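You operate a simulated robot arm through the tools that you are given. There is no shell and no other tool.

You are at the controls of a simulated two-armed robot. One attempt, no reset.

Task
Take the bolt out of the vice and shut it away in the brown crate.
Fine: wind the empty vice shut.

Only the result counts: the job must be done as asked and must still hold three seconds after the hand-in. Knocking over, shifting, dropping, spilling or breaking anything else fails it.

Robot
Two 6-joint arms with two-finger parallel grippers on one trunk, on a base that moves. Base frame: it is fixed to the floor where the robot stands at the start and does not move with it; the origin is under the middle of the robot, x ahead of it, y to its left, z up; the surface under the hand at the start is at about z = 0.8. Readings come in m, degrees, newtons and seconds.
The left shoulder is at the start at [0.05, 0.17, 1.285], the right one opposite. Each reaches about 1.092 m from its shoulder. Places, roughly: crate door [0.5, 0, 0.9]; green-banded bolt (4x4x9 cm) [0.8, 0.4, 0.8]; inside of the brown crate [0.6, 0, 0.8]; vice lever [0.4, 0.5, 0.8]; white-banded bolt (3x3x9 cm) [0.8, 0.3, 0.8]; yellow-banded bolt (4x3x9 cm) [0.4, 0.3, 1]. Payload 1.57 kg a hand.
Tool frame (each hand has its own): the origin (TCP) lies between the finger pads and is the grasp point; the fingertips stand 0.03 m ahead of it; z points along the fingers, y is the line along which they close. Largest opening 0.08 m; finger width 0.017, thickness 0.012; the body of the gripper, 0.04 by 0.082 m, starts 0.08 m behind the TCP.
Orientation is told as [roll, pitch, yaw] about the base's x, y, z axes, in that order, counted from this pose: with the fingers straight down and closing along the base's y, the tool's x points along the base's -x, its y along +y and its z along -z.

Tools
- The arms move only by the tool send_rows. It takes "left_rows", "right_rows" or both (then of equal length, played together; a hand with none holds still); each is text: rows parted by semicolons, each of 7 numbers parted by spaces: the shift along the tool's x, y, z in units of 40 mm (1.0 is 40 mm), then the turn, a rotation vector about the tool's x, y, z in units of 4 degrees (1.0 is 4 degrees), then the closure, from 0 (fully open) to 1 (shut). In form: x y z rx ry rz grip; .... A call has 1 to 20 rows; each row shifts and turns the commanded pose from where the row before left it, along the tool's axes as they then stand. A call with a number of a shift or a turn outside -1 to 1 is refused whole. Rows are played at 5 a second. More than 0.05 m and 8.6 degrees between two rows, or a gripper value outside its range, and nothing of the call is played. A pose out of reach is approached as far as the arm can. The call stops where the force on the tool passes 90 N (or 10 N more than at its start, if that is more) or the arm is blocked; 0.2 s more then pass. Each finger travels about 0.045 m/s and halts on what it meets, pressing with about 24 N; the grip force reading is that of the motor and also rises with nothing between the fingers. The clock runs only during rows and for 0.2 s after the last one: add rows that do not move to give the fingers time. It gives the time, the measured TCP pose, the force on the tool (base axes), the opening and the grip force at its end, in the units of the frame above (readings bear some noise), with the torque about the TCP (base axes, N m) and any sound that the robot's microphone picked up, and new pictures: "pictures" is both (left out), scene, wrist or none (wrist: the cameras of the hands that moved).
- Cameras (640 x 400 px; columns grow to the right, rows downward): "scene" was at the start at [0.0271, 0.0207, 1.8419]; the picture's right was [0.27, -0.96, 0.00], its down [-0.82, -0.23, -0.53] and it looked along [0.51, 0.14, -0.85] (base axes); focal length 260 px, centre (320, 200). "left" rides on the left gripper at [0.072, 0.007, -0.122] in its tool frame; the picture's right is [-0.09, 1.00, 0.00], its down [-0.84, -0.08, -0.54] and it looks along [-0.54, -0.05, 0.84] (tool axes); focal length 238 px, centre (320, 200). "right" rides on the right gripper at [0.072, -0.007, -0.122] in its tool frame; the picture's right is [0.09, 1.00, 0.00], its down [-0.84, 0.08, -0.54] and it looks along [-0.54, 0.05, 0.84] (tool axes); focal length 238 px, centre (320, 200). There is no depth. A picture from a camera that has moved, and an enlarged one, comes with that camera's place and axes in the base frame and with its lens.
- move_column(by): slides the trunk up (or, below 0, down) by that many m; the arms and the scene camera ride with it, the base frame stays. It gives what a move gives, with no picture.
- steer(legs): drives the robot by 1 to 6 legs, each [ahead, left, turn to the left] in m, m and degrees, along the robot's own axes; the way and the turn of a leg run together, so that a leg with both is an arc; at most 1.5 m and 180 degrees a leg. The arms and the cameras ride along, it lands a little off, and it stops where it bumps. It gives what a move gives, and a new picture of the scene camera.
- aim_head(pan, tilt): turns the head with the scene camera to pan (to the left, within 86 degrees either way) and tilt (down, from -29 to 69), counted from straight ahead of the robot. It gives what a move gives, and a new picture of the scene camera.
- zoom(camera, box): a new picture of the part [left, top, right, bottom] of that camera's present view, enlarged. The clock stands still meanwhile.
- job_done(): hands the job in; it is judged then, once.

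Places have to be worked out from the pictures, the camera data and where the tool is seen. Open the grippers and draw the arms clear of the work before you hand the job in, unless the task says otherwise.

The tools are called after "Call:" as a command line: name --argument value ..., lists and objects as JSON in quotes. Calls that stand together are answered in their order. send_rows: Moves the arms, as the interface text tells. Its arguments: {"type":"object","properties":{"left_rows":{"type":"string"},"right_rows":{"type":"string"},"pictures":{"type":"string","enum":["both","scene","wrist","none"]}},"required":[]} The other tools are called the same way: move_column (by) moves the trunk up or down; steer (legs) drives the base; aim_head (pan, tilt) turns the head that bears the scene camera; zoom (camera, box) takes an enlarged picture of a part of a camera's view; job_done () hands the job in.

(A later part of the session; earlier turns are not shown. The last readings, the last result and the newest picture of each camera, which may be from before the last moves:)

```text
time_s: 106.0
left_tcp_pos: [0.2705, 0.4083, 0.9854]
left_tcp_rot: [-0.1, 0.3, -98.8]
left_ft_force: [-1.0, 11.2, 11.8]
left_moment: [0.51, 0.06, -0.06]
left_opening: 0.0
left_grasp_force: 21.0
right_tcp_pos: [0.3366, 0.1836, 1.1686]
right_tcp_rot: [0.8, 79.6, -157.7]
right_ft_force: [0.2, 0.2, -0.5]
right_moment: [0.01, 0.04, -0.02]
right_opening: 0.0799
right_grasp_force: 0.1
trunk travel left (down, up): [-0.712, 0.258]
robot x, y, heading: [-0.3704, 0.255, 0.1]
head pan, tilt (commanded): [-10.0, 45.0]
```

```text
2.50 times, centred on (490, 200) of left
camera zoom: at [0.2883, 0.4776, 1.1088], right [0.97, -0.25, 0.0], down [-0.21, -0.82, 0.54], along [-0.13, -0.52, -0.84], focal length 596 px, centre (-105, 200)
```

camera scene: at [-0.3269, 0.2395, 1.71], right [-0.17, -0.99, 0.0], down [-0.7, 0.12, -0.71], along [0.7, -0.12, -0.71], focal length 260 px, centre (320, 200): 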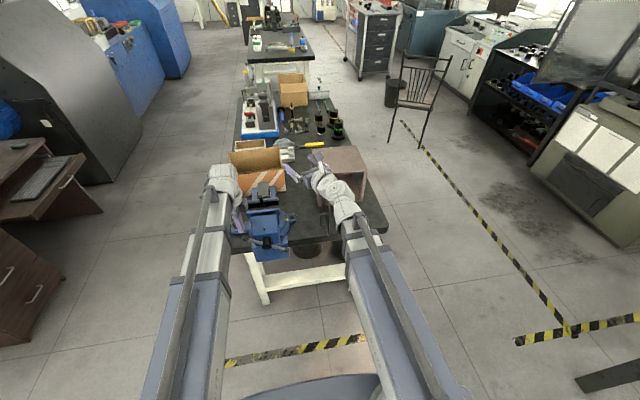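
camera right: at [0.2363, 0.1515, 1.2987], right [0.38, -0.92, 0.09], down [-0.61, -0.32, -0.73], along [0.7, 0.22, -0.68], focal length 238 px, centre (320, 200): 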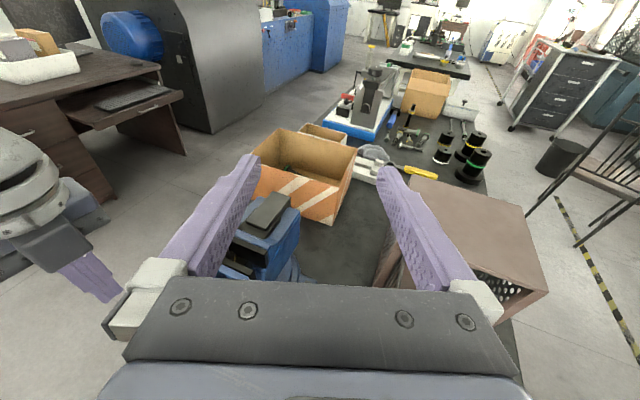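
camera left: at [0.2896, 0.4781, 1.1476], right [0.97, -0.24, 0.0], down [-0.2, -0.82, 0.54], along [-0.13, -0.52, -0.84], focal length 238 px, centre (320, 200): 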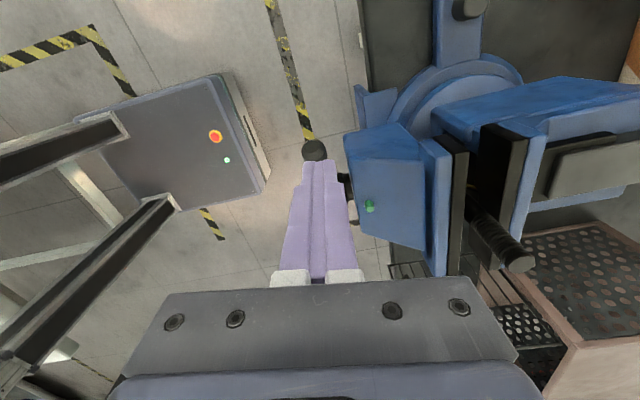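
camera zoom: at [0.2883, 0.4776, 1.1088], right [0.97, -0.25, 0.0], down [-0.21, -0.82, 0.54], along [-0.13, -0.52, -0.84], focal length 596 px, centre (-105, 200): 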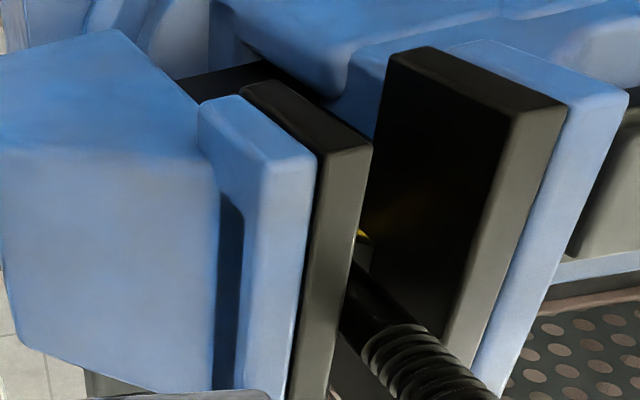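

The green pin has vanished while the gap is still about 27 mm; that may mean the clamping has been slackened. Before winding further I want the bolt held: I raise 3 cm off the T-bar, move the left hand clear to the left and bring the right hand back over the bolt.

Call:
move_column --by 0.03

Call:
send_rows --left_rows "0.95 -0.147 0 0 0 0 1; 0.95 -0.147 0 0 0 0 1; 0.95 -0.147 0 0 0 0 1; 0.95 -0.147 0 0 0 0 1; 0.95 -0.147 0 0 0 0 1; 0 0 0 0 0 0 1; 0 0 0 0 0 0 1; 0 0 0 0 0 0 1; 0 0 0 0 0 0 1" --right_rows "0 0 0 0 0 0 0; 0 0 0 0 0 0 0; 0 0 0 0 0 0 0; 0 0 0 0 0 0 0; 0.102 -0.78 0.567 0 0 0 0; 0.102 -0.78 0.567 0 0 0 0; 0.102 -0.78 0.567 0 0 0 0; 0.102 -0.78 0.567 0 0 0 0; 0 0 0 0 0 0 0" --pictures "both"

Call:
zoom --camera "scene" --box '[200, 160, 320, 260]'

```text
time_s: 106.7
left_tcp_pos: [0.2719, 0.4079, 1.0164]
left_tcp_rot: [-0.2, 0.3, -98.9]
left_ft_force: [-0.2, -0.3, 0.5]
left_moment: [0.03, -0.02, 0.0]
left_opening: 0.0
left_grasp_force: 21.5
right_tcp_pos: [0.3374, 0.1849, 1.1973]
right_tcp_rot: [0.6, 79.7, -158.0]
right_ft_force: [-0.7, -0.5, 0.9]
right_moment: [0.02, 0.01, -0.02]
right_opening: 0.0801
right_grasp_force: 0.1
trunk travel left (down, up): [-0.742, 0.228]
robot x, y, heading: [-0.3659, 0.2541, 0.3]
head pan, tilt (commanded): [-10.0, 45.0]
```

```text
time_s: 108.7
left_tcp_pos: [0.2732, 0.6005, 1.0163]
left_tcp_rot: [-0.1, 0.3, -98.8]
left_ft_force: [-0.4, -0.2, -0.6]
left_moment: [0.0, -0.02, 0.01]
left_opening: 0.0
left_grasp_force: 21.3
right_tcp_pos: [0.3801, 0.334, 1.1974]
right_tcp_rot: [0.5, 79.7, -158.0]
right_ft_force: [0.2, -0.6, -0.2]
right_moment: [-0.01, 0.01, 0.01]
right_opening: 0.0802
right_grasp_force: 0.0
trunk travel left (down, up): [-0.742, 0.228]
robot x, y, heading: [-0.3709, 0.2544, -0.2]
head pan, tilt (commanded): [-10.0, 45.0]
camera scene: at [-0.3275, 0.239, 1.7011], right [-0.17, -0.99, 0.0], down [-0.7, 0.12, -0.71], along [0.7, -0.12, -0.71], focal length 260 px, centre (320, 200)
camera right: at [0.2783, 0.301, 1.29], right [0.38, -0.92, 0.09], down [-0.61, -0.32, -0.73], along [0.7, 0.22, -0.68], focal length 238 px, centre (320, 200)
camera left: at [0.2903, 0.6703, 1.1389], right [0.97, -0.24, 0.0], down [-0.2, -0.82, 0.54], along [-0.13, -0.52, -0.84], focal length 238 px, centre (320, 200)
```

scene: 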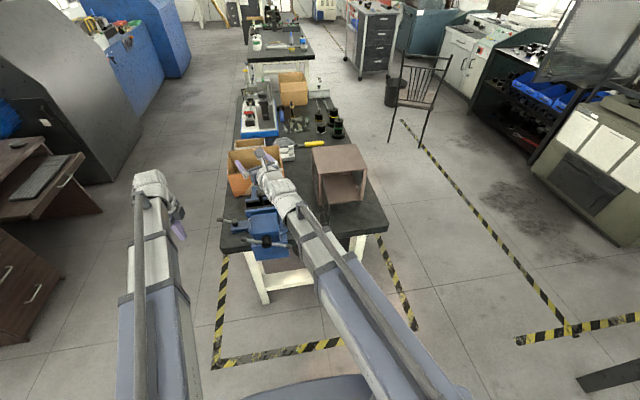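
right: 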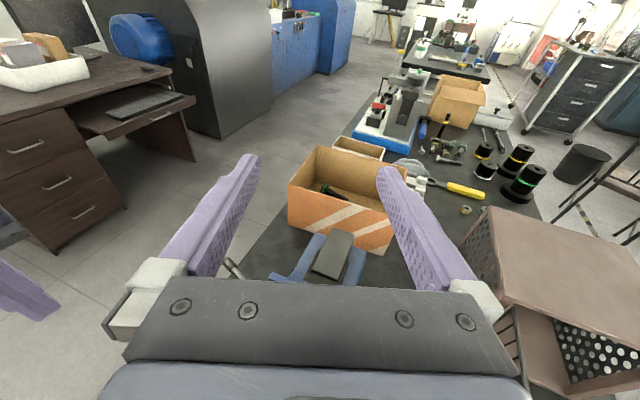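
left: 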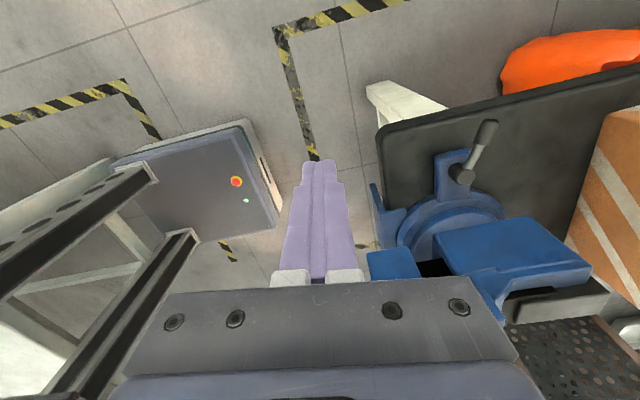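

```text
4.00 times, centred on (260, 210) of scene
camera zoom: at [-0.3275, 0.239, 1.7011], right [-0.17, -0.99, 0.0], down [-0.7, 0.12, -0.71], along [0.7, -0.12, -0.71], focal length 1039 px, centre (560, 160)
```

zoom: 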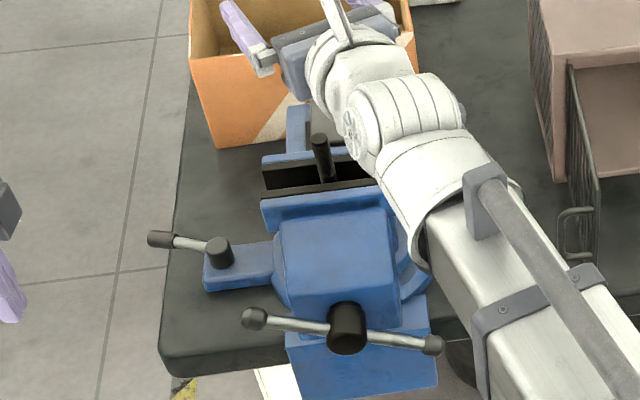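

The T-bar stays where I turned it, and the pin is still gone. I lower the trunk 17 cm with the open right fingers astride the bolt (left hand free, clear of the table), and grip the bolt.

Call:
send_rows --right_rows "-0.02 0 -0.11 0 0 0 0; 0 0 0 0 0 0 0" --pictures "none"

Call:
move_column --by -0.171

Call:
zoom --camera "right" --box '[200, 150, 440, 300]'

```text
time_s: 109.3
left_tcp_pos: [0.272, 0.6002, 1.0166]
left_tcp_rot: [-0.2, 0.3, -98.8]
left_ft_force: [-0.2, -0.2, -0.4]
left_moment: [0.0, 0.01, 0.02]
left_opening: 0.0
left_grasp_force: 21.3
right_tcp_pos: [0.3752, 0.3337, 1.1958]
right_tcp_rot: [0.5, 79.6, -157.9]
right_ft_force: [0.7, -0.3, -1.1]
right_moment: [-0.01, 0.01, 0.01]
right_opening: 0.0801
right_grasp_force: 0.2
trunk travel left (down, up): [-0.742, 0.228]
robot x, y, heading: [-0.3694, 0.2515, 0.3]
head pan, tilt (commanded): [-10.0, 45.0]
```

```text
time_s: 111.3
left_tcp_pos: [0.2724, 0.6017, 0.8447]
left_tcp_rot: [-0.1, 0.4, -98.7]
left_ft_force: [-0.5, -0.3, 0.0]
left_moment: [0.01, -0.01, 0.02]
left_opening: 0.0
left_grasp_force: 21.1
right_tcp_pos: [0.3747, 0.3317, 1.0258]
right_tcp_rot: [0.6, 79.6, -157.9]
right_ft_force: [-0.7, 0.2, 0.3]
right_moment: [-0.01, -0.02, -0.02]
right_opening: 0.0802
right_grasp_force: 0.0
trunk travel left (down, up): [-0.571, 0.399]
robot x, y, heading: [-0.3703, 0.2497, -0.1]
head pan, tilt (commanded): [-10.0, 45.0]
```

```text
2.67 times, centred on (320, 225) of right
camera zoom: at [0.2734, 0.2992, 1.1189], right [0.38, -0.92, 0.09], down [-0.61, -0.32, -0.73], along [0.7, 0.22, -0.68], focal length 636 px, centre (320, 133)
```

zoom: 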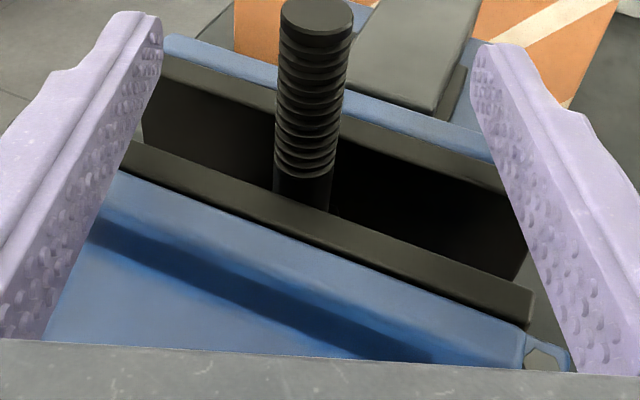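

The bolt is between the fingers as before. I close on it and test with a 5 mm lift.

Call:
send_rows --right_rows "0 0 0 0 0 0 0.4; 0 0 0 0 0 0 0.8; 0 0 0 0 0 0 1; 0 0 0 0 0 0 1; 0 0 0 0 0 0 1; 0 0 0 0 0 0 1; 0 0 0 0 0 0 1" --pictures "none"

Call:
move_column --by 0.005

Call:
zoom --camera "right" --box '[200, 150, 440, 300]'

```text
time_s: 112.9
left_tcp_pos: [0.2718, 0.6022, 0.8453]
left_tcp_rot: [-0.1, 0.2, -98.8]
left_ft_force: [-0.8, 0.2, -0.3]
left_moment: [-0.01, -0.01, 0.01]
left_opening: 0.0
left_grasp_force: 20.6
right_tcp_pos: [0.3752, 0.334, 1.0271]
right_tcp_rot: [0.4, 79.7, -158.0]
right_ft_force: [-3.7, 7.0, 0.2]
right_moment: [0.47, 0.09, 0.12]
right_opening: 0.0148
right_grasp_force: 24.0
trunk travel left (down, up): [-0.571, 0.399]
robot x, y, heading: [-0.3661, 0.2512, -0.0]
head pan, tilt (commanded): [-10.0, 45.0]
```

```text
time_s: 113.4
left_tcp_pos: [0.2736, 0.6018, 0.8483]
left_tcp_rot: [0.0, 0.2, -98.8]
left_ft_force: [-1.1, 0.5, 0.1]
left_moment: [-0.02, 0.02, 0.02]
left_opening: 0.0
left_grasp_force: 21.2
right_tcp_pos: [0.3749, 0.3334, 1.0299]
right_tcp_rot: [0.6, 79.5, -157.7]
right_ft_force: [-6.3, 7.6, -16.5]
right_moment: [0.31, 0.31, 0.13]
right_opening: 0.0151
right_grasp_force: 23.7
trunk travel left (down, up): [-0.576, 0.394]
robot x, y, heading: [-0.3649, 0.2537, 0.3]
head pan, tilt (commanded): [-10.0, 45.0]
```

```text
2.67 times, centred on (320, 225) of right
camera zoom: at [0.2742, 0.3003, 1.1226], right [0.38, -0.92, 0.09], down [-0.61, -0.33, -0.72], along [0.69, 0.22, -0.69], focal length 636 px, centre (320, 133)
```

zoom: 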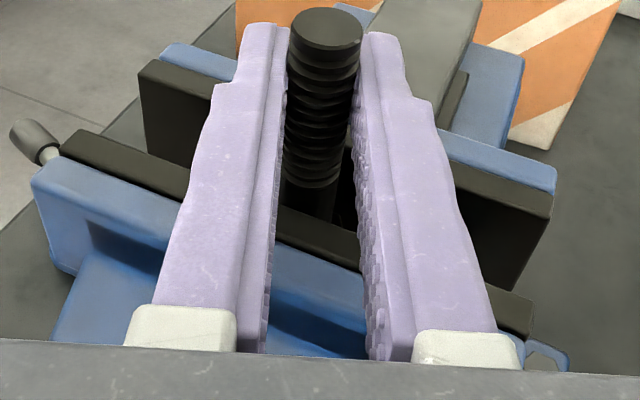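

Still clamped (16 N). The spindle must be wound further. I open the right hand, raise the trunk, and bring the left fingers back above the T-bar's left ball to press it down in small steps while watching the jaw gap.

Call:
send_rows --right_rows "0 0 0 0 0 0 0; 0 0 0 0 0 0 0; 0 0 0 0 0 0 0; 0 0 0 0 0 0 0" --pictures "none"

Call:
move_column --by 0.165

Call:
send_rows --left_rows "-0.93 0.147 0 0 0 0 1; -0.93 0.147 0 0 0 0 1; -0.93 0.147 0 0 0 0 1; -0.93 0.147 0 0 0 0 1; -0.93 0.147 0 0 0 0 1; 0 0 0 0 0 0 1" --pictures "wrist"

Call:
zoom --camera "scene" --box '[200, 160, 320, 260]'

```text
time_s: 114.4
left_tcp_pos: [0.2727, 0.6025, 0.8506]
left_tcp_rot: [-0.1, 0.2, -98.8]
left_ft_force: [-0.5, 0.6, -0.8]
left_moment: [0.02, 0.03, -0.02]
left_opening: 0.0
left_grasp_force: 21.2
right_tcp_pos: [0.375, 0.3328, 1.0308]
right_tcp_rot: [0.6, 79.6, -157.9]
right_ft_force: [0.3, -0.6, -0.4]
right_moment: [0.01, -0.03, 0.02]
right_opening: 0.0799
right_grasp_force: 0.1
trunk travel left (down, up): [-0.576, 0.394]
robot x, y, heading: [-0.3661, 0.2498, 0.2]
head pan, tilt (commanded): [-10.0, 45.0]
```

```text
time_s: 116.3
left_tcp_pos: [0.2715, 0.6, 1.0146]
left_tcp_rot: [-0.1, 0.2, -98.8]
left_ft_force: [0.2, -0.3, -0.3]
left_moment: [0.02, 0.0, 0.0]
left_opening: 0.0
left_grasp_force: 21.6
right_tcp_pos: [0.375, 0.3326, 1.1963]
right_tcp_rot: [0.6, 79.7, -157.9]
right_ft_force: [0.4, -0.1, 0.1]
right_moment: [-0.03, -0.03, -0.01]
right_opening: 0.08
right_grasp_force: 0.1
trunk travel left (down, up): [-0.741, 0.229]
robot x, y, heading: [-0.3655, 0.2481, -0.1]
head pan, tilt (commanded): [-10.0, 45.0]
```

```text
time_s: 117.7
left_tcp_pos: [0.2707, 0.4124, 1.0161]
left_tcp_rot: [-0.2, 0.3, -98.8]
left_ft_force: [1.0, -0.6, -0.1]
left_moment: [0.02, 0.02, 0.0]
left_opening: 0.0001
left_grasp_force: 21.1
right_tcp_pos: [0.3745, 0.3318, 1.1967]
right_tcp_rot: [0.6, 79.7, -157.9]
right_ft_force: [-0.1, 0.4, 0.1]
right_moment: [0.02, 0.01, 0.03]
right_opening: 0.08
right_grasp_force: 0.1
trunk travel left (down, up): [-0.741, 0.229]
robot x, y, heading: [-0.3711, 0.2533, 0.3]
head pan, tilt (commanded): [-10.0, 45.0]
camera left: at [0.2895, 0.4819, 1.1377], right [0.97, -0.24, 0.0], down [-0.2, -0.82, 0.54], along [-0.13, -0.52, -0.84], focal length 238 px, centre (320, 200)
```

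left: 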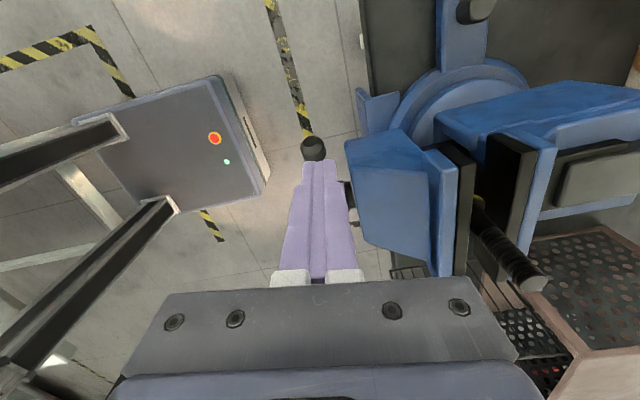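

```text
4.00 times, centred on (260, 210) of scene
camera zoom: at [-0.3273, 0.2397, 1.7001], right [-0.17, -0.99, 0.0], down [-0.7, 0.12, -0.71], along [0.7, -0.12, -0.71], focal length 1039 px, centre (560, 160)
```

zoom: 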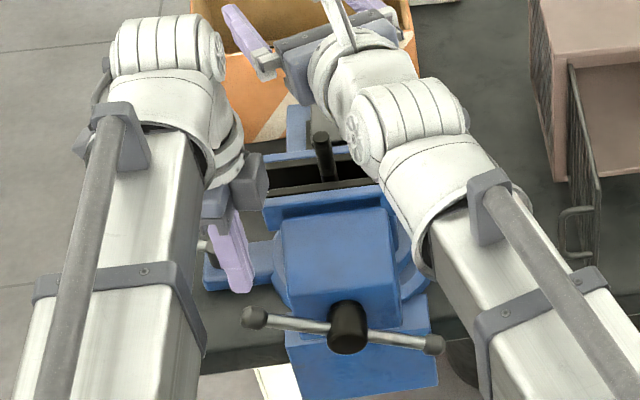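

The ball is now at about z 0.948. I lower 3 cm onto it and then 1 cm more, reading the force each time.

Call:
move_column --by -0.03

Call:
move_column --by -0.01

Call:
zoom --camera "scene" --box '[200, 160, 320, 260]'

Call:
zoom --camera "left" --box '[340, 100, 580, 300]'

```text
time_s: 118.4
left_tcp_pos: [0.271, 0.4117, 0.9856]
left_tcp_rot: [-0.1, 0.2, -98.8]
left_ft_force: [0.2, -1.0, 0.0]
left_moment: [-0.01, 0.01, 0.01]
left_opening: 0.0
left_grasp_force: 21.5
right_tcp_pos: [0.3734, 0.3325, 1.1661]
right_tcp_rot: [0.4, 79.6, -158.0]
right_ft_force: [0.2, -0.4, 0.1]
right_moment: [0.01, -0.02, 0.0]
right_opening: 0.08
right_grasp_force: 0.1
trunk travel left (down, up): [-0.711, 0.259]
robot x, y, heading: [-0.3706, 0.2483, 0.3]
head pan, tilt (commanded): [-10.0, 45.0]
```

```text
time_s: 119.0
left_tcp_pos: [0.2709, 0.4105, 0.9762]
left_tcp_rot: [0.0, 0.2, -98.9]
left_ft_force: [-0.2, 0.0, 0.7]
left_moment: [0.0, 0.01, 0.06]
left_opening: 0.0
left_grasp_force: 21.5
right_tcp_pos: [0.3754, 0.3312, 1.1557]
right_tcp_rot: [0.3, 79.5, -158.3]
right_ft_force: [0.0, -0.2, 0.4]
right_moment: [-0.02, 0.05, 0.02]
right_opening: 0.0801
right_grasp_force: 0.1
trunk travel left (down, up): [-0.701, 0.269]
robot x, y, heading: [-0.3685, 0.2533, 0.5]
head pan, tilt (commanded): [-10.0, 45.0]
```

```text
4.00 times, centred on (260, 210) of scene
camera zoom: at [-0.3272, 0.2382, 1.6598], right [-0.17, -0.99, 0.0], down [-0.7, 0.12, -0.71], along [0.7, -0.12, -0.71], focal length 1039 px, centre (560, 160)
```

zoom: 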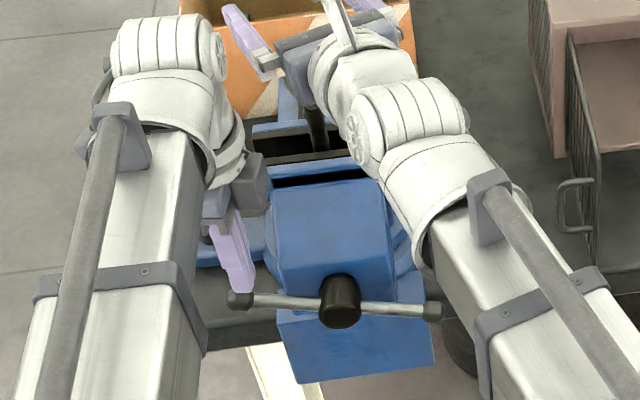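

```text
2.00 times, centred on (460, 200) of left
camera zoom: at [0.2895, 0.4798, 1.0974], right [0.97, -0.25, 0.0], down [-0.21, -0.82, 0.54], along [-0.13, -0.52, -0.84], focal length 477 px, centre (40, 200)
```

zoom: 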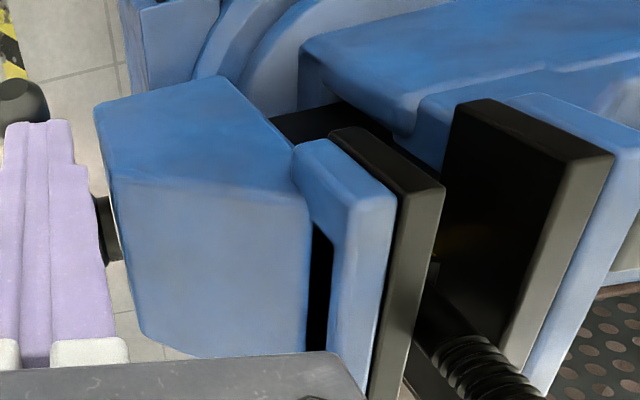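

The T-bar turns easily now and is nearly level. I measure the jaw gap at high enlargement.

Call:
zoom --camera "scene" --box '[238, 186, 272, 216]'

```text
13.33 times, centred on (255, 201) of scene
camera zoom: at [-0.3272, 0.2382, 1.6598], right [-0.17, -0.99, 0.0], down [-0.7, 0.12, -0.71], along [0.7, -0.12, -0.71], focal length 3462 px, centre (1187, 187)
```

zoom: 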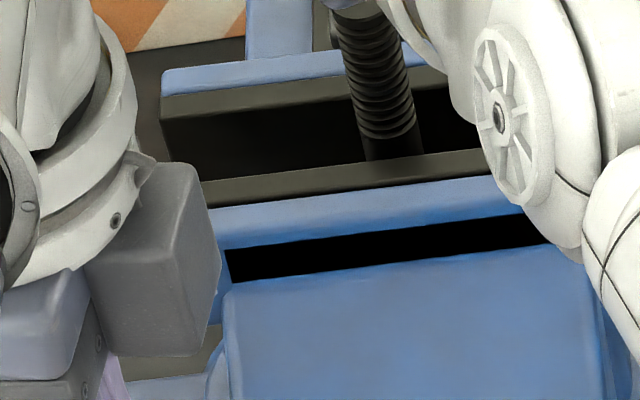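

The jaw edges still measure 0.371 and 0.397, as expected of a screw after only about 23 degrees. I keep pressing the ball down, 3 cm more.

Call:
move_column --by -0.02

Call:
move_column --by -0.015

Call:
zoom --camera "scene" --box '[200, 170, 320, 270]'

```text
time_s: 119.7
left_tcp_pos: [0.2716, 0.4112, 0.9558]
left_tcp_rot: [-0.1, 0.1, -98.8]
left_ft_force: [0.0, -0.8, 0.9]
left_moment: [0.02, 0.0, -0.03]
left_opening: 0.0
left_grasp_force: 21.5
right_tcp_pos: [0.3751, 0.3322, 1.1351]
right_tcp_rot: [0.5, 79.6, -158.0]
right_ft_force: [-0.5, 1.0, 0.3]
right_moment: [-0.02, -0.03, -0.01]
right_opening: 0.0798
right_grasp_force: 0.0
trunk travel left (down, up): [-0.681, 0.289]
robot x, y, heading: [-0.3685, 0.255, 0.1]
head pan, tilt (commanded): [-10.0, 45.0]
```

```text
time_s: 120.3
left_tcp_pos: [0.2718, 0.4125, 0.9401]
left_tcp_rot: [-0.1, 0.2, -98.9]
left_ft_force: [0.3, 0.2, 0.0]
left_moment: [0.0, 0.01, 0.0]
left_opening: 0.0001
left_grasp_force: 20.9
right_tcp_pos: [0.3752, 0.3323, 1.1212]
right_tcp_rot: [0.5, 79.7, -158.0]
right_ft_force: [-0.6, 0.2, -0.2]
right_moment: [0.0, -0.03, 0.01]
right_opening: 0.0803
right_grasp_force: 0.1
trunk travel left (down, up): [-0.666, 0.304]
robot x, y, heading: [-0.368, 0.2505, 0.3]
head pan, tilt (commanded): [-10.0, 45.0]
```

```text
4.00 times, centred on (260, 220) of scene
camera zoom: at [-0.3272, 0.2392, 1.625], right [-0.17, -0.99, 0.0], down [-0.7, 0.12, -0.71], along [0.7, -0.12, -0.71], focal length 1039 px, centre (560, 120)
```

zoom: 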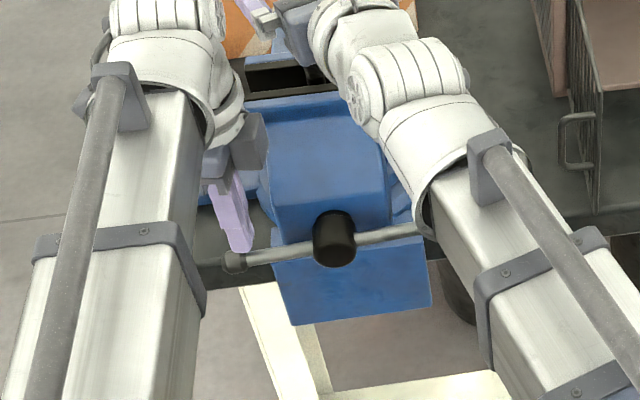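

The T-bar now turns almost without resistance and its left ball is below level (about 42 degrees turned in all). I check the gap again.

Call:
zoom --camera "scene" --box '[240, 178, 274, 208]'

Call:
zoom --camera "left" --box '[340, 60, 640, 300]'

```text
13.33 times, centred on (257, 193) of scene
camera zoom: at [-0.3272, 0.2392, 1.625], right [-0.17, -0.99, 0.0], down [-0.7, 0.12, -0.71], along [0.7, -0.12, -0.71], focal length 3462 px, centre (1160, 293)
```

zoom: 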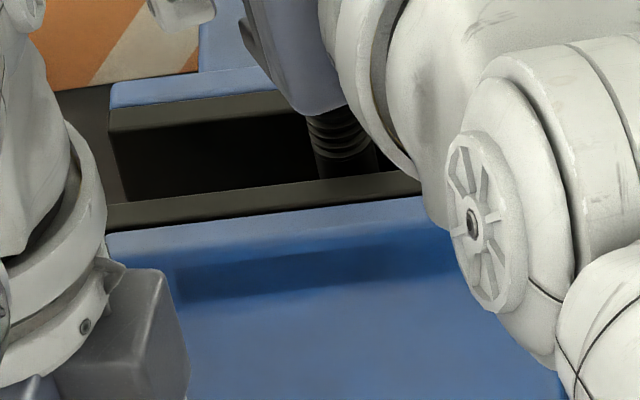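

```text
1.67 times, centred on (490, 180) of left
camera zoom: at [0.2898, 0.4815, 1.0626], right [0.97, -0.24, 0.0], down [-0.21, -0.82, 0.54], along [-0.13, -0.52, -0.84], focal length 397 px, centre (37, 233)
```

zoom: 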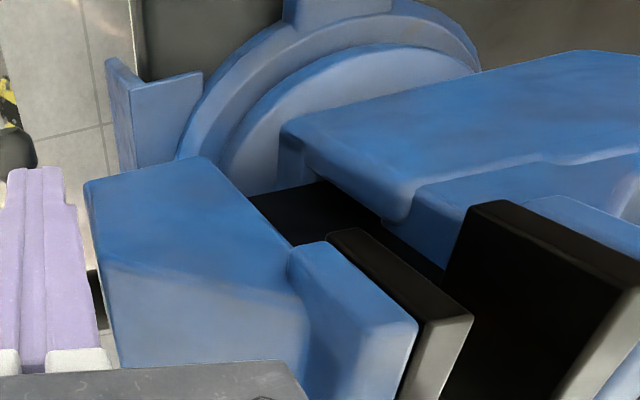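

The gap now measures about 29–30 mm: the near jaw has started to open, so the bolt should be loose and still upright. I stop winding, lift off 2 cm, move the left hand aside, and then lower so the right hand can grip the bolt.

Call:
move_column --by 0.02

Call:
send_rows --left_rows "0.95 -0.147 0 0 0 0 1; 0.95 -0.147 0 0 0 0 1; 0.95 -0.147 0 0 0 0 1; 0.95 -0.147 0 0 0 0 1; 0.95 -0.147 0 0 0 0 1; 0 0 0 0 0 0 1" --pictures "both"

Call:
zoom --camera "scene" --box '[200, 160, 320, 260]'

```text
time_s: 121.0
left_tcp_pos: [0.2717, 0.4129, 0.959]
left_tcp_rot: [-0.1, 0.3, -98.9]
left_ft_force: [-0.1, -0.1, -0.3]
left_moment: [-0.03, -0.03, 0.03]
left_opening: 0.0
left_grasp_force: 21.5
right_tcp_pos: [0.3756, 0.3331, 1.1404]
right_tcp_rot: [0.5, 79.7, -158.0]
right_ft_force: [-0.9, -0.1, 0.9]
right_moment: [-0.02, 0.01, 0.01]
right_opening: 0.0799
right_grasp_force: 0.2
trunk travel left (down, up): [-0.686, 0.284]
robot x, y, heading: [-0.3683, 0.2535, 0.3]
head pan, tilt (commanded): [-10.0, 45.0]
```

```text
time_s: 122.4
left_tcp_pos: [0.2705, 0.6051, 0.9605]
left_tcp_rot: [-0.1, 0.3, -98.9]
left_ft_force: [-0.4, 0.0, 0.4]
left_moment: [0.0, 0.01, -0.02]
left_opening: 0.0
left_grasp_force: 21.5
right_tcp_pos: [0.3755, 0.3314, 1.1409]
right_tcp_rot: [0.4, 79.6, -158.0]
right_ft_force: [-0.4, 0.2, 1.3]
right_moment: [-0.01, -0.02, 0.0]
right_opening: 0.08
right_grasp_force: 0.0
trunk travel left (down, up): [-0.686, 0.284]
robot x, y, heading: [-0.3664, 0.254, 0.0]
head pan, tilt (commanded): [-10.0, 45.0]
camera scene: at [-0.3273, 0.2391, 1.6451], right [-0.17, -0.99, 0.0], down [-0.7, 0.12, -0.71], along [0.7, -0.12, -0.71], focal length 260 px, centre (320, 200)
camera left: at [0.2889, 0.674, 1.0829], right [0.97, -0.24, 0.0], down [-0.21, -0.82, 0.54], along [-0.13, -0.52, -0.84], focal length 238 px, centre (320, 200)
```

scene: 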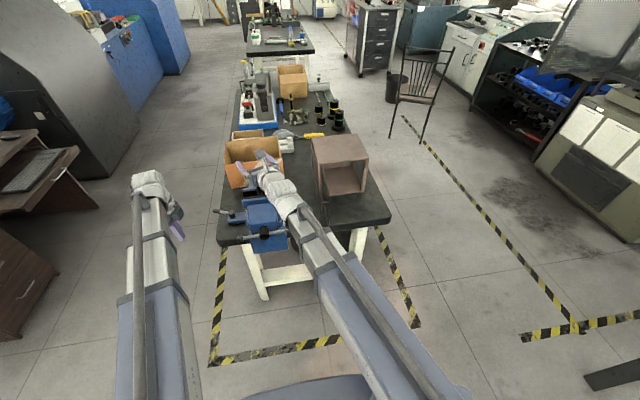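
left: 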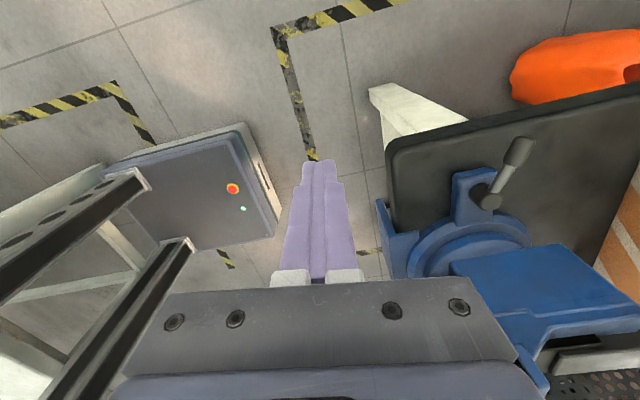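

```text
4.00 times, centred on (260, 210) of scene
camera zoom: at [-0.3273, 0.2391, 1.6451], right [-0.17, -0.99, 0.0], down [-0.7, 0.12, -0.71], along [0.7, -0.12, -0.71], focal length 1039 px, centre (560, 160)
```

zoom: 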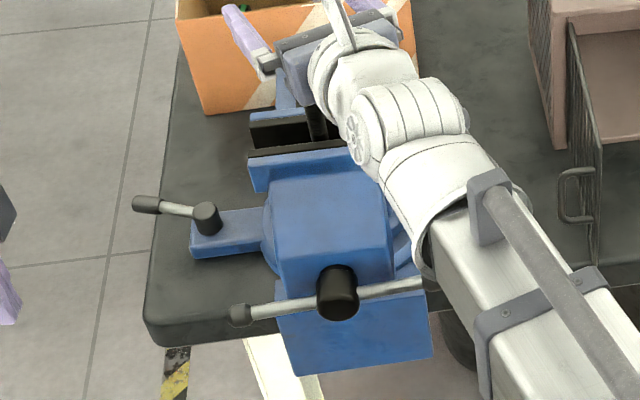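

The T-bar stays tilted left-down. I lower the trunk 11.5 cm so the right fingers straddle the bolt again and close on it.

Call:
move_column --by -0.115

Call:
zoom --camera "right" --box '[200, 150, 440, 300]'

Call:
send_rows --right_rows "0 0 0 0 0 0 0.4; 0 0 0 0 0 0 0.8; 0 0 0 0 0 0 1; 0 0 0 0 0 0 1; 0 0 0 0 0 0 1; 0 0 0 0 0 0 1; 0 0 0 0 0 0 1" --pictures "none"

Call:
zoom --camera "right" --box '[200, 150, 440, 300]'

```text
time_s: 123.8
left_tcp_pos: [0.2713, 0.6036, 0.8467]
left_tcp_rot: [-0.1, 0.5, -98.8]
left_ft_force: [0.1, 0.2, 0.3]
left_moment: [-0.01, 0.0, 0.0]
left_opening: 0.0001
left_grasp_force: 21.1
right_tcp_pos: [0.3748, 0.3328, 1.0254]
right_tcp_rot: [0.5, 79.6, -157.9]
right_ft_force: [-0.7, 0.8, -0.5]
right_moment: [0.02, 0.01, -0.03]
right_opening: 0.0803
right_grasp_force: 0.1
trunk travel left (down, up): [-0.571, 0.399]
robot x, y, heading: [-0.3657, 0.2508, 0.1]
head pan, tilt (commanded): [-10.0, 45.0]
```

```text
2.67 times, centred on (320, 225) of right
camera zoom: at [0.2734, 0.2992, 1.1189], right [0.38, -0.92, 0.09], down [-0.61, -0.32, -0.73], along [0.7, 0.22, -0.68], focal length 636 px, centre (320, 133)
```

zoom: 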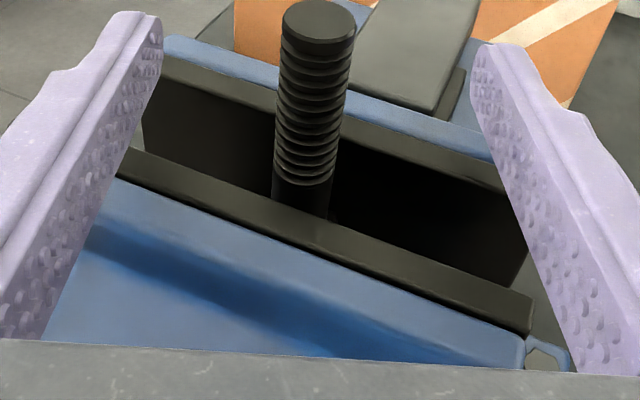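

```text
time_s: 125.4
left_tcp_pos: [0.271, 0.6043, 0.8446]
left_tcp_rot: [-0.2, 0.3, -98.8]
left_ft_force: [0.8, 0.0, -0.4]
left_moment: [-0.01, 0.03, 0.01]
left_opening: 0.0
left_grasp_force: 21.1
right_tcp_pos: [0.3752, 0.3323, 1.0258]
right_tcp_rot: [0.5, 79.6, -157.9]
right_ft_force: [-0.2, 0.2, 0.8]
right_moment: [0.03, 0.05, 0.0]
right_opening: 0.0155
right_grasp_force: 23.8
trunk travel left (down, up): [-0.571, 0.399]
robot x, y, heading: [-0.3693, 0.25, 0.0]
head pan, tilt (commanded): [-10.0, 45.0]
```

```text
2.67 times, centred on (320, 225) of right
camera zoom: at [0.2735, 0.2993, 1.1187], right [0.38, -0.92, 0.09], down [-0.61, -0.32, -0.73], along [0.7, 0.22, -0.68], focal length 636 px, centre (320, 133)
```

zoom: 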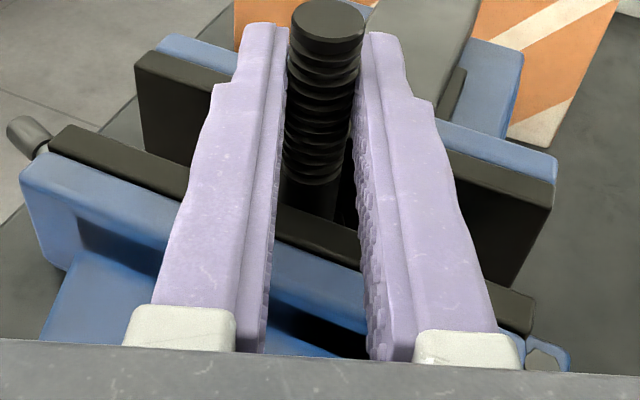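

On closing, the side forces are now zero, unlike before, so the bolt is loose and centred in my grip. I lift 1 cm and look.

Call:
move_column --by 0.01

Call:
zoom --camera "right" --box '[200, 150, 440, 300]'

```text
time_s: 126.0
left_tcp_pos: [0.2706, 0.6033, 0.8563]
left_tcp_rot: [-0.1, 0.3, -98.7]
left_ft_force: [-0.5, -0.3, -0.5]
left_moment: [0.03, -0.02, 0.01]
left_opening: 0.0
left_grasp_force: 21.1
right_tcp_pos: [0.3756, 0.333, 1.0351]
right_tcp_rot: [0.5, 79.6, -158.0]
right_ft_force: [-0.7, -0.5, -1.9]
right_moment: [0.02, -0.02, -0.01]
right_opening: 0.0153
right_grasp_force: 23.9
trunk travel left (down, up): [-0.581, 0.389]
robot x, y, heading: [-0.3666, 0.2497, 0.3]
head pan, tilt (commanded): [-10.0, 45.0]
```

```text
2.67 times, centred on (320, 225) of right
camera zoom: at [0.2738, 0.2993, 1.1286], right [0.38, -0.92, 0.09], down [-0.61, -0.32, -0.73], along [0.7, 0.22, -0.68], focal length 636 px, centre (320, 133)
```

zoom: 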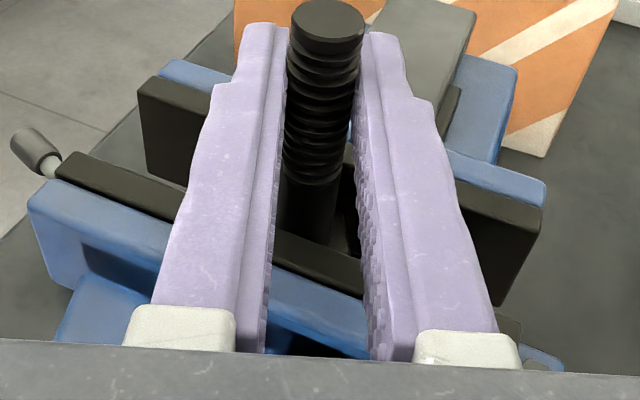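

The bolt rose with the hand (1.9 N weight only): it is out of the clamp. I lift the trunk 10 cm to bring it clear of the jaws.

Call:
move_column --by 0.1

Call:
zoom --camera "scene" --box '[200, 130, 360, 240]'

```text
time_s: 127.3
left_tcp_pos: [0.2711, 0.6057, 0.9555]
left_tcp_rot: [0.0, 0.3, -98.7]
left_ft_force: [0.5, 0.4, 0.1]
left_moment: [0.02, 0.03, 0.0]
left_opening: 0.0003
left_grasp_force: 21.7
right_tcp_pos: [0.3765, 0.3317, 1.1364]
right_tcp_rot: [0.5, 79.6, -157.9]
right_ft_force: [0.5, -0.3, -1.9]
right_moment: [-0.03, 0.01, 0.02]
right_opening: 0.0152
right_grasp_force: 23.8
trunk travel left (down, up): [-0.681, 0.289]
robot x, y, heading: [-0.3694, 0.2499, 0.1]
head pan, tilt (commanded): [-10.0, 45.0]
```

```text
3.64 times, centred on (280, 185) of scene
camera zoom: at [-0.327, 0.2394, 1.64], right [-0.17, -0.99, 0.0], down [-0.7, 0.12, -0.71], along [0.7, -0.12, -0.71], focal length 944 px, centre (466, 254)
```

zoom: 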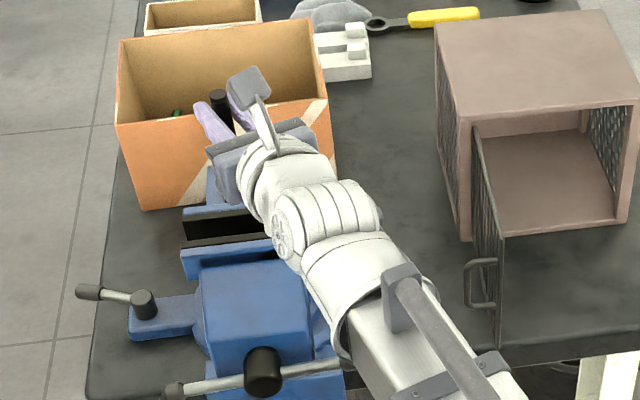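

The bolt hangs in the hand above the empty jaws. I carry it to the right, over to in front of the open crate, and then turn the hand straight ahead.

Call:
send_rows --right_rows "-0.044 0.7645 -0.2452 0 0 0 1; -0.044 0.7645 -0.2452 0 0 0 1; -0.044 0.7645 -0.2452 0 0 0 1; -0.044 0.7645 -0.2452 0 0 0 1; -0.044 0.7645 -0.2452 0 0 0 1; -0.044 0.7645 -0.2452 0 0 0 1; -0.044 0.7645 -0.2452 0 0 0 1; -0.044 0.7645 -0.2452 0 0 0 1; -0.044 0.7645 -0.2452 0 0 0 1; -0.044 0.7645 -0.2452 0 0 0 1; -0.044 0.7645 -0.2452 0 0 0 1; 0 0 0 -0.773 0 0.139 1; 0 0 0 -0.773 0 0.139 1; 0 0 0 -0.773 0 0.139 1; 0 0 0 -0.773 0 0.139 1; 0 0 0 -0.773 0 0.139 1; 0 0 0 -0.773 0 0.139 1; 0 0 0 -0.773 0 0.139 1; 0 0 0 0 0 0 1" --pictures "both"

Call:
zoom --camera "scene" --box '[230, 110, 400, 240]'

```text
time_s: 131.3
left_tcp_pos: [0.2705, 0.6046, 0.9558]
left_tcp_rot: [0.0, 0.3, -98.7]
left_ft_force: [-0.8, 0.7, 0.5]
left_moment: [-0.02, 0.04, 0.0]
left_opening: 0.0
left_grasp_force: 21.4
right_tcp_pos: [0.3975, -0.0198, 1.1361]
right_tcp_rot: [0.7, 79.7, -179.8]
right_ft_force: [0.7, -0.5, -2.5]
right_moment: [0.0, 0.0, -0.02]
right_opening: 0.0151
right_grasp_force: 23.9
trunk travel left (down, up): [-0.681, 0.289]
robot x, y, heading: [-0.3674, 0.2521, 0.0]
head pan, tilt (commanded): [-10.0, 45.0]
camera scene: at [-0.3271, 0.2391, 1.6401], right [-0.17, -0.99, 0.0], down [-0.7, 0.12, -0.71], along [0.7, -0.12, -0.71], focal length 260 px, centre (320, 200)
camera right: at [0.2901, -0.0136, 1.2289], right [0.01, -1.0, 0.09], down [-0.68, -0.07, -0.73], along [0.73, -0.06, -0.68], focal length 238 px, centre (320, 200)
```

scene: 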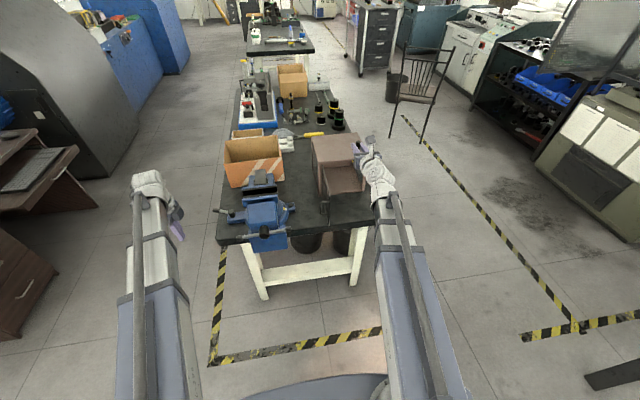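
right: 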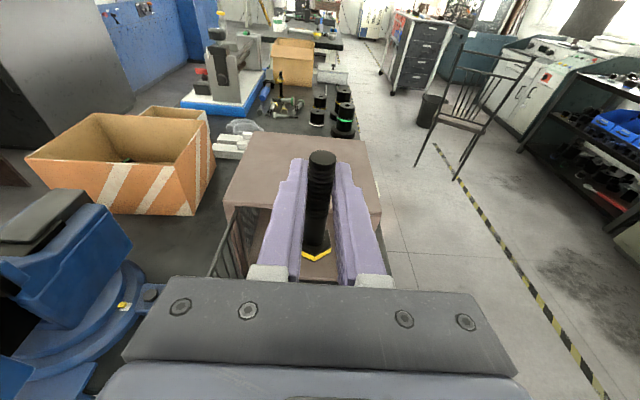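

```text
3.08 times, centred on (315, 175) of scene
camera zoom: at [-0.3271, 0.2391, 1.6401], right [-0.17, -0.99, 0.0], down [-0.7, 0.12, -0.71], along [0.7, -0.12, -0.71], focal length 799 px, centre (335, 277)
```

zoom: 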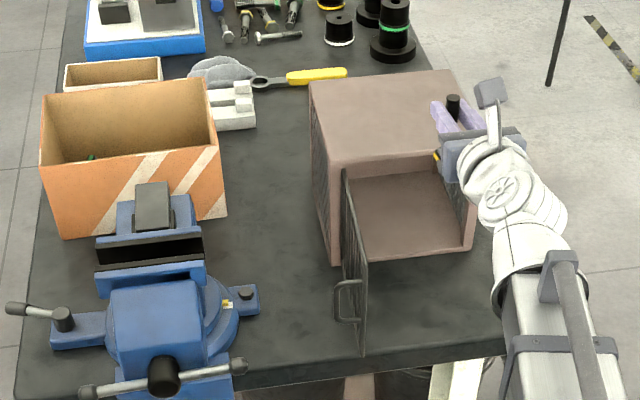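

The bolt hangs upright in front of the crate. Before lowering, I move the left hand further out from the table corner so it can descend freely.

Call:
send_rows --left_rows "0.49 -0.71 0 0 0 0 1; 0.49 -0.71 0 0 0 0 1; 0.49 -0.71 0 0 0 0 1; 0.49 -0.71 0 0 0 0 1; 0 0 0 0 0 0 1" --pictures "none"

Call:
move_column --by -0.218

Call:
zoom --camera "right" --box '[120, 0, 520, 290]'

Call:
zoom --camera "scene" --box '[270, 80, 400, 180]'

```text
time_s: 132.6
left_tcp_pos: [0.1729, 0.6998, 0.9561]
left_tcp_rot: [-0.1, 0.3, -98.9]
left_ft_force: [0.1, -1.2, 0.0]
left_moment: [-0.04, -0.02, 0.04]
left_opening: 0.0
left_grasp_force: 22.2
right_tcp_pos: [0.3966, -0.0211, 1.1351]
right_tcp_rot: [0.6, 79.7, -179.8]
right_ft_force: [0.2, -0.6, -2.2]
right_moment: [-0.03, 0.03, -0.02]
right_opening: 0.0154
right_grasp_force: 23.8
trunk travel left (down, up): [-0.681, 0.289]
robot x, y, heading: [-0.3697, 0.2513, 0.4]
head pan, tilt (commanded): [-10.0, 45.0]
```

```text
time_s: 134.9
left_tcp_pos: [0.1717, 0.7004, 0.7379]
left_tcp_rot: [-0.1, 0.3, -98.8]
left_ft_force: [-0.8, 0.0, 0.5]
left_moment: [0.03, 0.05, 0.03]
left_opening: 0.0
left_grasp_force: 21.5
right_tcp_pos: [0.3962, -0.0204, 0.9178]
right_tcp_rot: [0.7, 79.6, -179.8]
right_ft_force: [-0.1, 0.0, -1.4]
right_moment: [0.0, 0.03, -0.01]
right_opening: 0.0153
right_grasp_force: 23.8
trunk travel left (down, up): [-0.463, 0.507]
robot x, y, heading: [-0.3686, 0.2522, 0.4]
head pan, tilt (commanded): [-10.0, 45.0]
```

```text
1.38 times, centred on (320, 145) of right
camera zoom: at [0.29, -0.0137, 1.0109], right [0.01, -1.0, 0.09], down [-0.68, -0.07, -0.73], along [0.73, -0.06, -0.68], focal length 329 px, centre (320, 276)
```

zoom: 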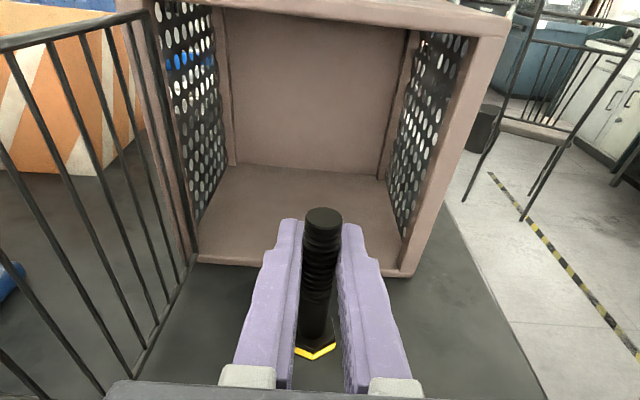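

```text
4.00 times, centred on (335, 130) of scene
camera zoom: at [-0.3272, 0.2392, 1.4221], right [-0.17, -0.99, 0.0], down [-0.7, 0.12, -0.71], along [0.7, -0.12, -0.71], focal length 1039 px, centre (260, 480)
```

zoom: 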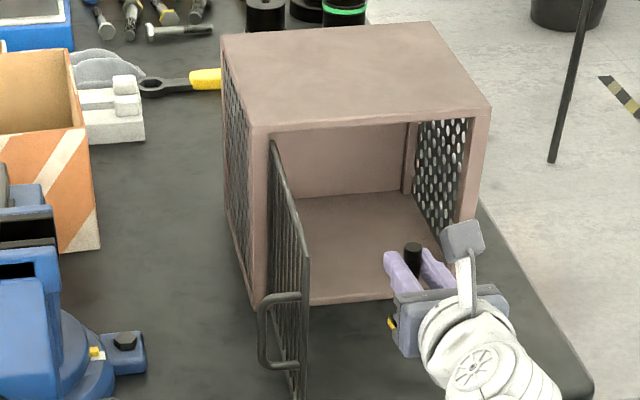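

The opening's floor edge is at z about 0.815, y from -0.10 to 0.083; the bolt's foot hangs about 3 cm above it, on the middle line. I drive the hand 18.4 cm forward into the crate.

Call:
send_rows --right_rows "0.1187 0 0.6467 0 0 0 1; 0.1187 0 0.6467 0 0 0 1; 0.1187 0 0.6467 0 0 0 1; 0.1187 0 0.6467 0 0 0 1; 0.1187 0 0.6467 0 0 0 1; 0.1187 0 0.6467 0 0 0 1; 0.1187 0 0.6467 0 0 0 1; 0 0 0 0 0 0 1" --pictures "wrist"

Call:
zoom --camera "scene" --box '[270, 80, 400, 180]'

```text
time_s: 136.7
left_tcp_pos: [0.1727, 0.7, 0.7376]
left_tcp_rot: [-0.2, 0.2, -98.8]
left_ft_force: [0.3, -1.1, 0.3]
left_moment: [0.03, -0.05, 0.0]
left_opening: 0.0001
left_grasp_force: 21.2
right_tcp_pos: [0.5798, -0.0226, 0.9191]
right_tcp_rot: [0.6, 80.0, -179.8]
right_ft_force: [0.4, 0.7, -1.5]
right_moment: [0.01, 0.03, 0.04]
right_opening: 0.0153
right_grasp_force: 23.5
trunk travel left (down, up): [-0.463, 0.507]
robot x, y, heading: [-0.3676, 0.2523, 0.2]
head pan, tilt (commanded): [-10.0, 45.0]
camera right: at [0.4736, -0.0147, 1.011], right [0.01, -1.0, 0.09], down [-0.68, -0.07, -0.73], along [0.73, -0.06, -0.68], focal length 238 px, centre (320, 200)
```

right: 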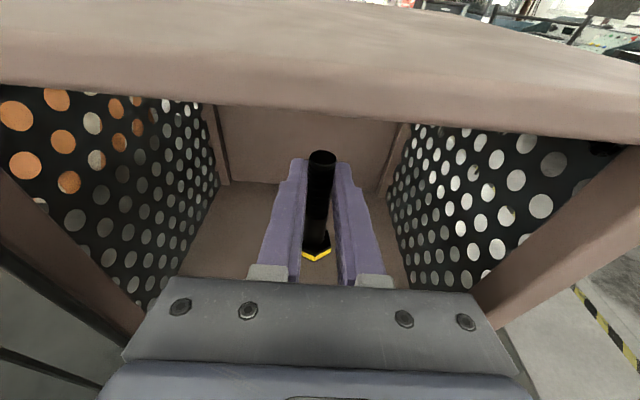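

```text
4.00 times, centred on (335, 130) of scene
camera zoom: at [-0.327, 0.2392, 1.4221], right [-0.17, -0.99, 0.0], down [-0.7, 0.12, -0.71], along [0.7, -0.12, -0.71], focal length 1039 px, centre (260, 480)
```

zoom: 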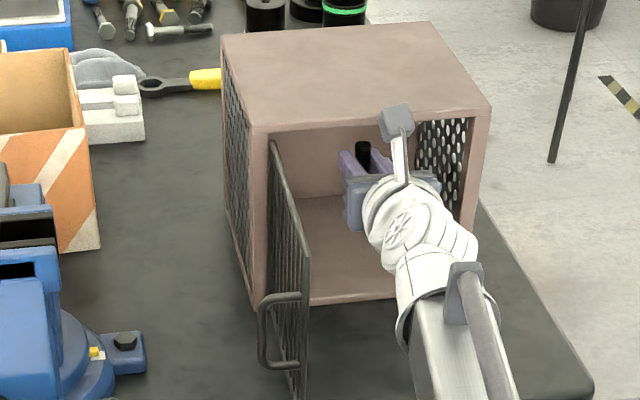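

The bolt is fully inside the crate with free space around. I lower in steps until its head touches the floor.

Call:
move_column --by -0.025

Call:
move_column --by -0.005

Call:
zoom --camera "right" --box '[200, 120, 440, 300]'

```text
time_s: 137.4
left_tcp_pos: [0.1726, 0.7003, 0.7119]
left_tcp_rot: [-0.1, 0.3, -98.8]
left_ft_force: [0.0, 0.3, 1.0]
left_moment: [0.0, -0.02, -0.01]
left_opening: 0.0002
left_grasp_force: 21.0
right_tcp_pos: [0.581, -0.023, 0.8937]
right_tcp_rot: [0.7, 79.9, -179.8]
right_ft_force: [-0.3, 0.1, -2.5]
right_moment: [-0.04, 0.0, -0.02]
right_opening: 0.0152
right_grasp_force: 24.0
trunk travel left (down, up): [-0.438, 0.532]
robot x, y, heading: [-0.3663, 0.2535, -0.2]
head pan, tilt (commanded): [-10.0, 45.0]
```

```text
time_s: 137.9
left_tcp_pos: [0.1719, 0.6994, 0.7079]
left_tcp_rot: [-0.1, 0.3, -99.0]
left_ft_force: [-0.5, 0.0, 0.0]
left_moment: [0.0, 0.0, 0.02]
left_opening: 0.0
left_grasp_force: 21.5
right_tcp_pos: [0.5802, -0.0225, 0.8889]
right_tcp_rot: [0.7, 80.0, -179.8]
right_ft_force: [0.3, -0.8, -1.7]
right_moment: [0.01, 0.02, 0.01]
right_opening: 0.0154
right_grasp_force: 24.4
trunk travel left (down, up): [-0.433, 0.537]
robot x, y, heading: [-0.3663, 0.2511, -0.1]
head pan, tilt (commanded): [-10.0, 45.0]
```

```text
2.22 times, centred on (320, 210) of right
camera zoom: at [0.4734, -0.0149, 0.9811], right [0.01, -1.0, 0.09], down [-0.68, -0.07, -0.73], along [0.73, -0.06, -0.68], focal length 530 px, centre (320, 178)
```

zoom: 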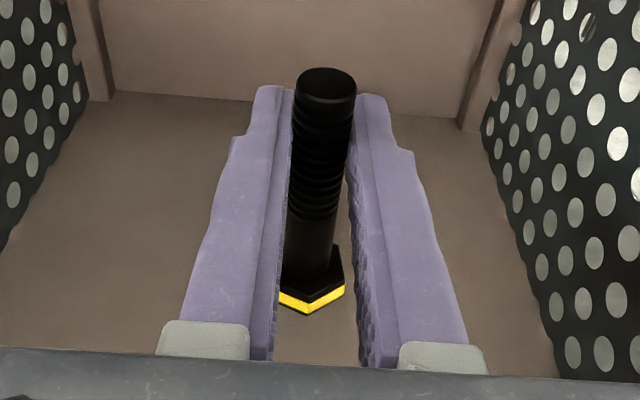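

No contact yet (weight only). I go down in 3 mm steps.

Call:
move_column --by -0.003

Call:
move_column --by -0.003

```text
time_s: 138.4
left_tcp_pos: [0.1723, 0.6996, 0.7044]
left_tcp_rot: [-0.1, 0.3, -98.8]
left_ft_force: [-0.4, -0.9, 0.3]
left_moment: [0.05, 0.0, -0.01]
left_opening: 0.0004
left_grasp_force: 21.1
right_tcp_pos: [0.5793, -0.0225, 0.8857]
right_tcp_rot: [0.7, 79.8, -179.7]
right_ft_force: [0.7, -0.6, -2.6]
right_moment: [-0.01, 0.0, 0.0]
right_opening: 0.0154
right_grasp_force: 23.4
trunk travel left (down, up): [-0.43, 0.54]
robot x, y, heading: [-0.3692, 0.2535, 0.4]
head pan, tilt (commanded): [-10.0, 45.0]
```

```text
time_s: 139.0
left_tcp_pos: [0.1715, 0.6992, 0.702]
left_tcp_rot: [0.0, 0.3, -98.8]
left_ft_force: [-0.8, 0.4, 0.7]
left_moment: [0.0, -0.01, 0.0]
left_opening: 0.0
left_grasp_force: 21.7
right_tcp_pos: [0.5797, -0.023, 0.8839]
right_tcp_rot: [0.7, 79.9, -179.8]
right_ft_force: [0.2, 0.6, -2.3]
right_moment: [-0.01, 0.01, 0.01]
right_opening: 0.0153
right_grasp_force: 24.1
trunk travel left (down, up): [-0.427, 0.543]
robot x, y, heading: [-0.3702, 0.252, 0.2]
head pan, tilt (commanded): [-10.0, 45.0]
```

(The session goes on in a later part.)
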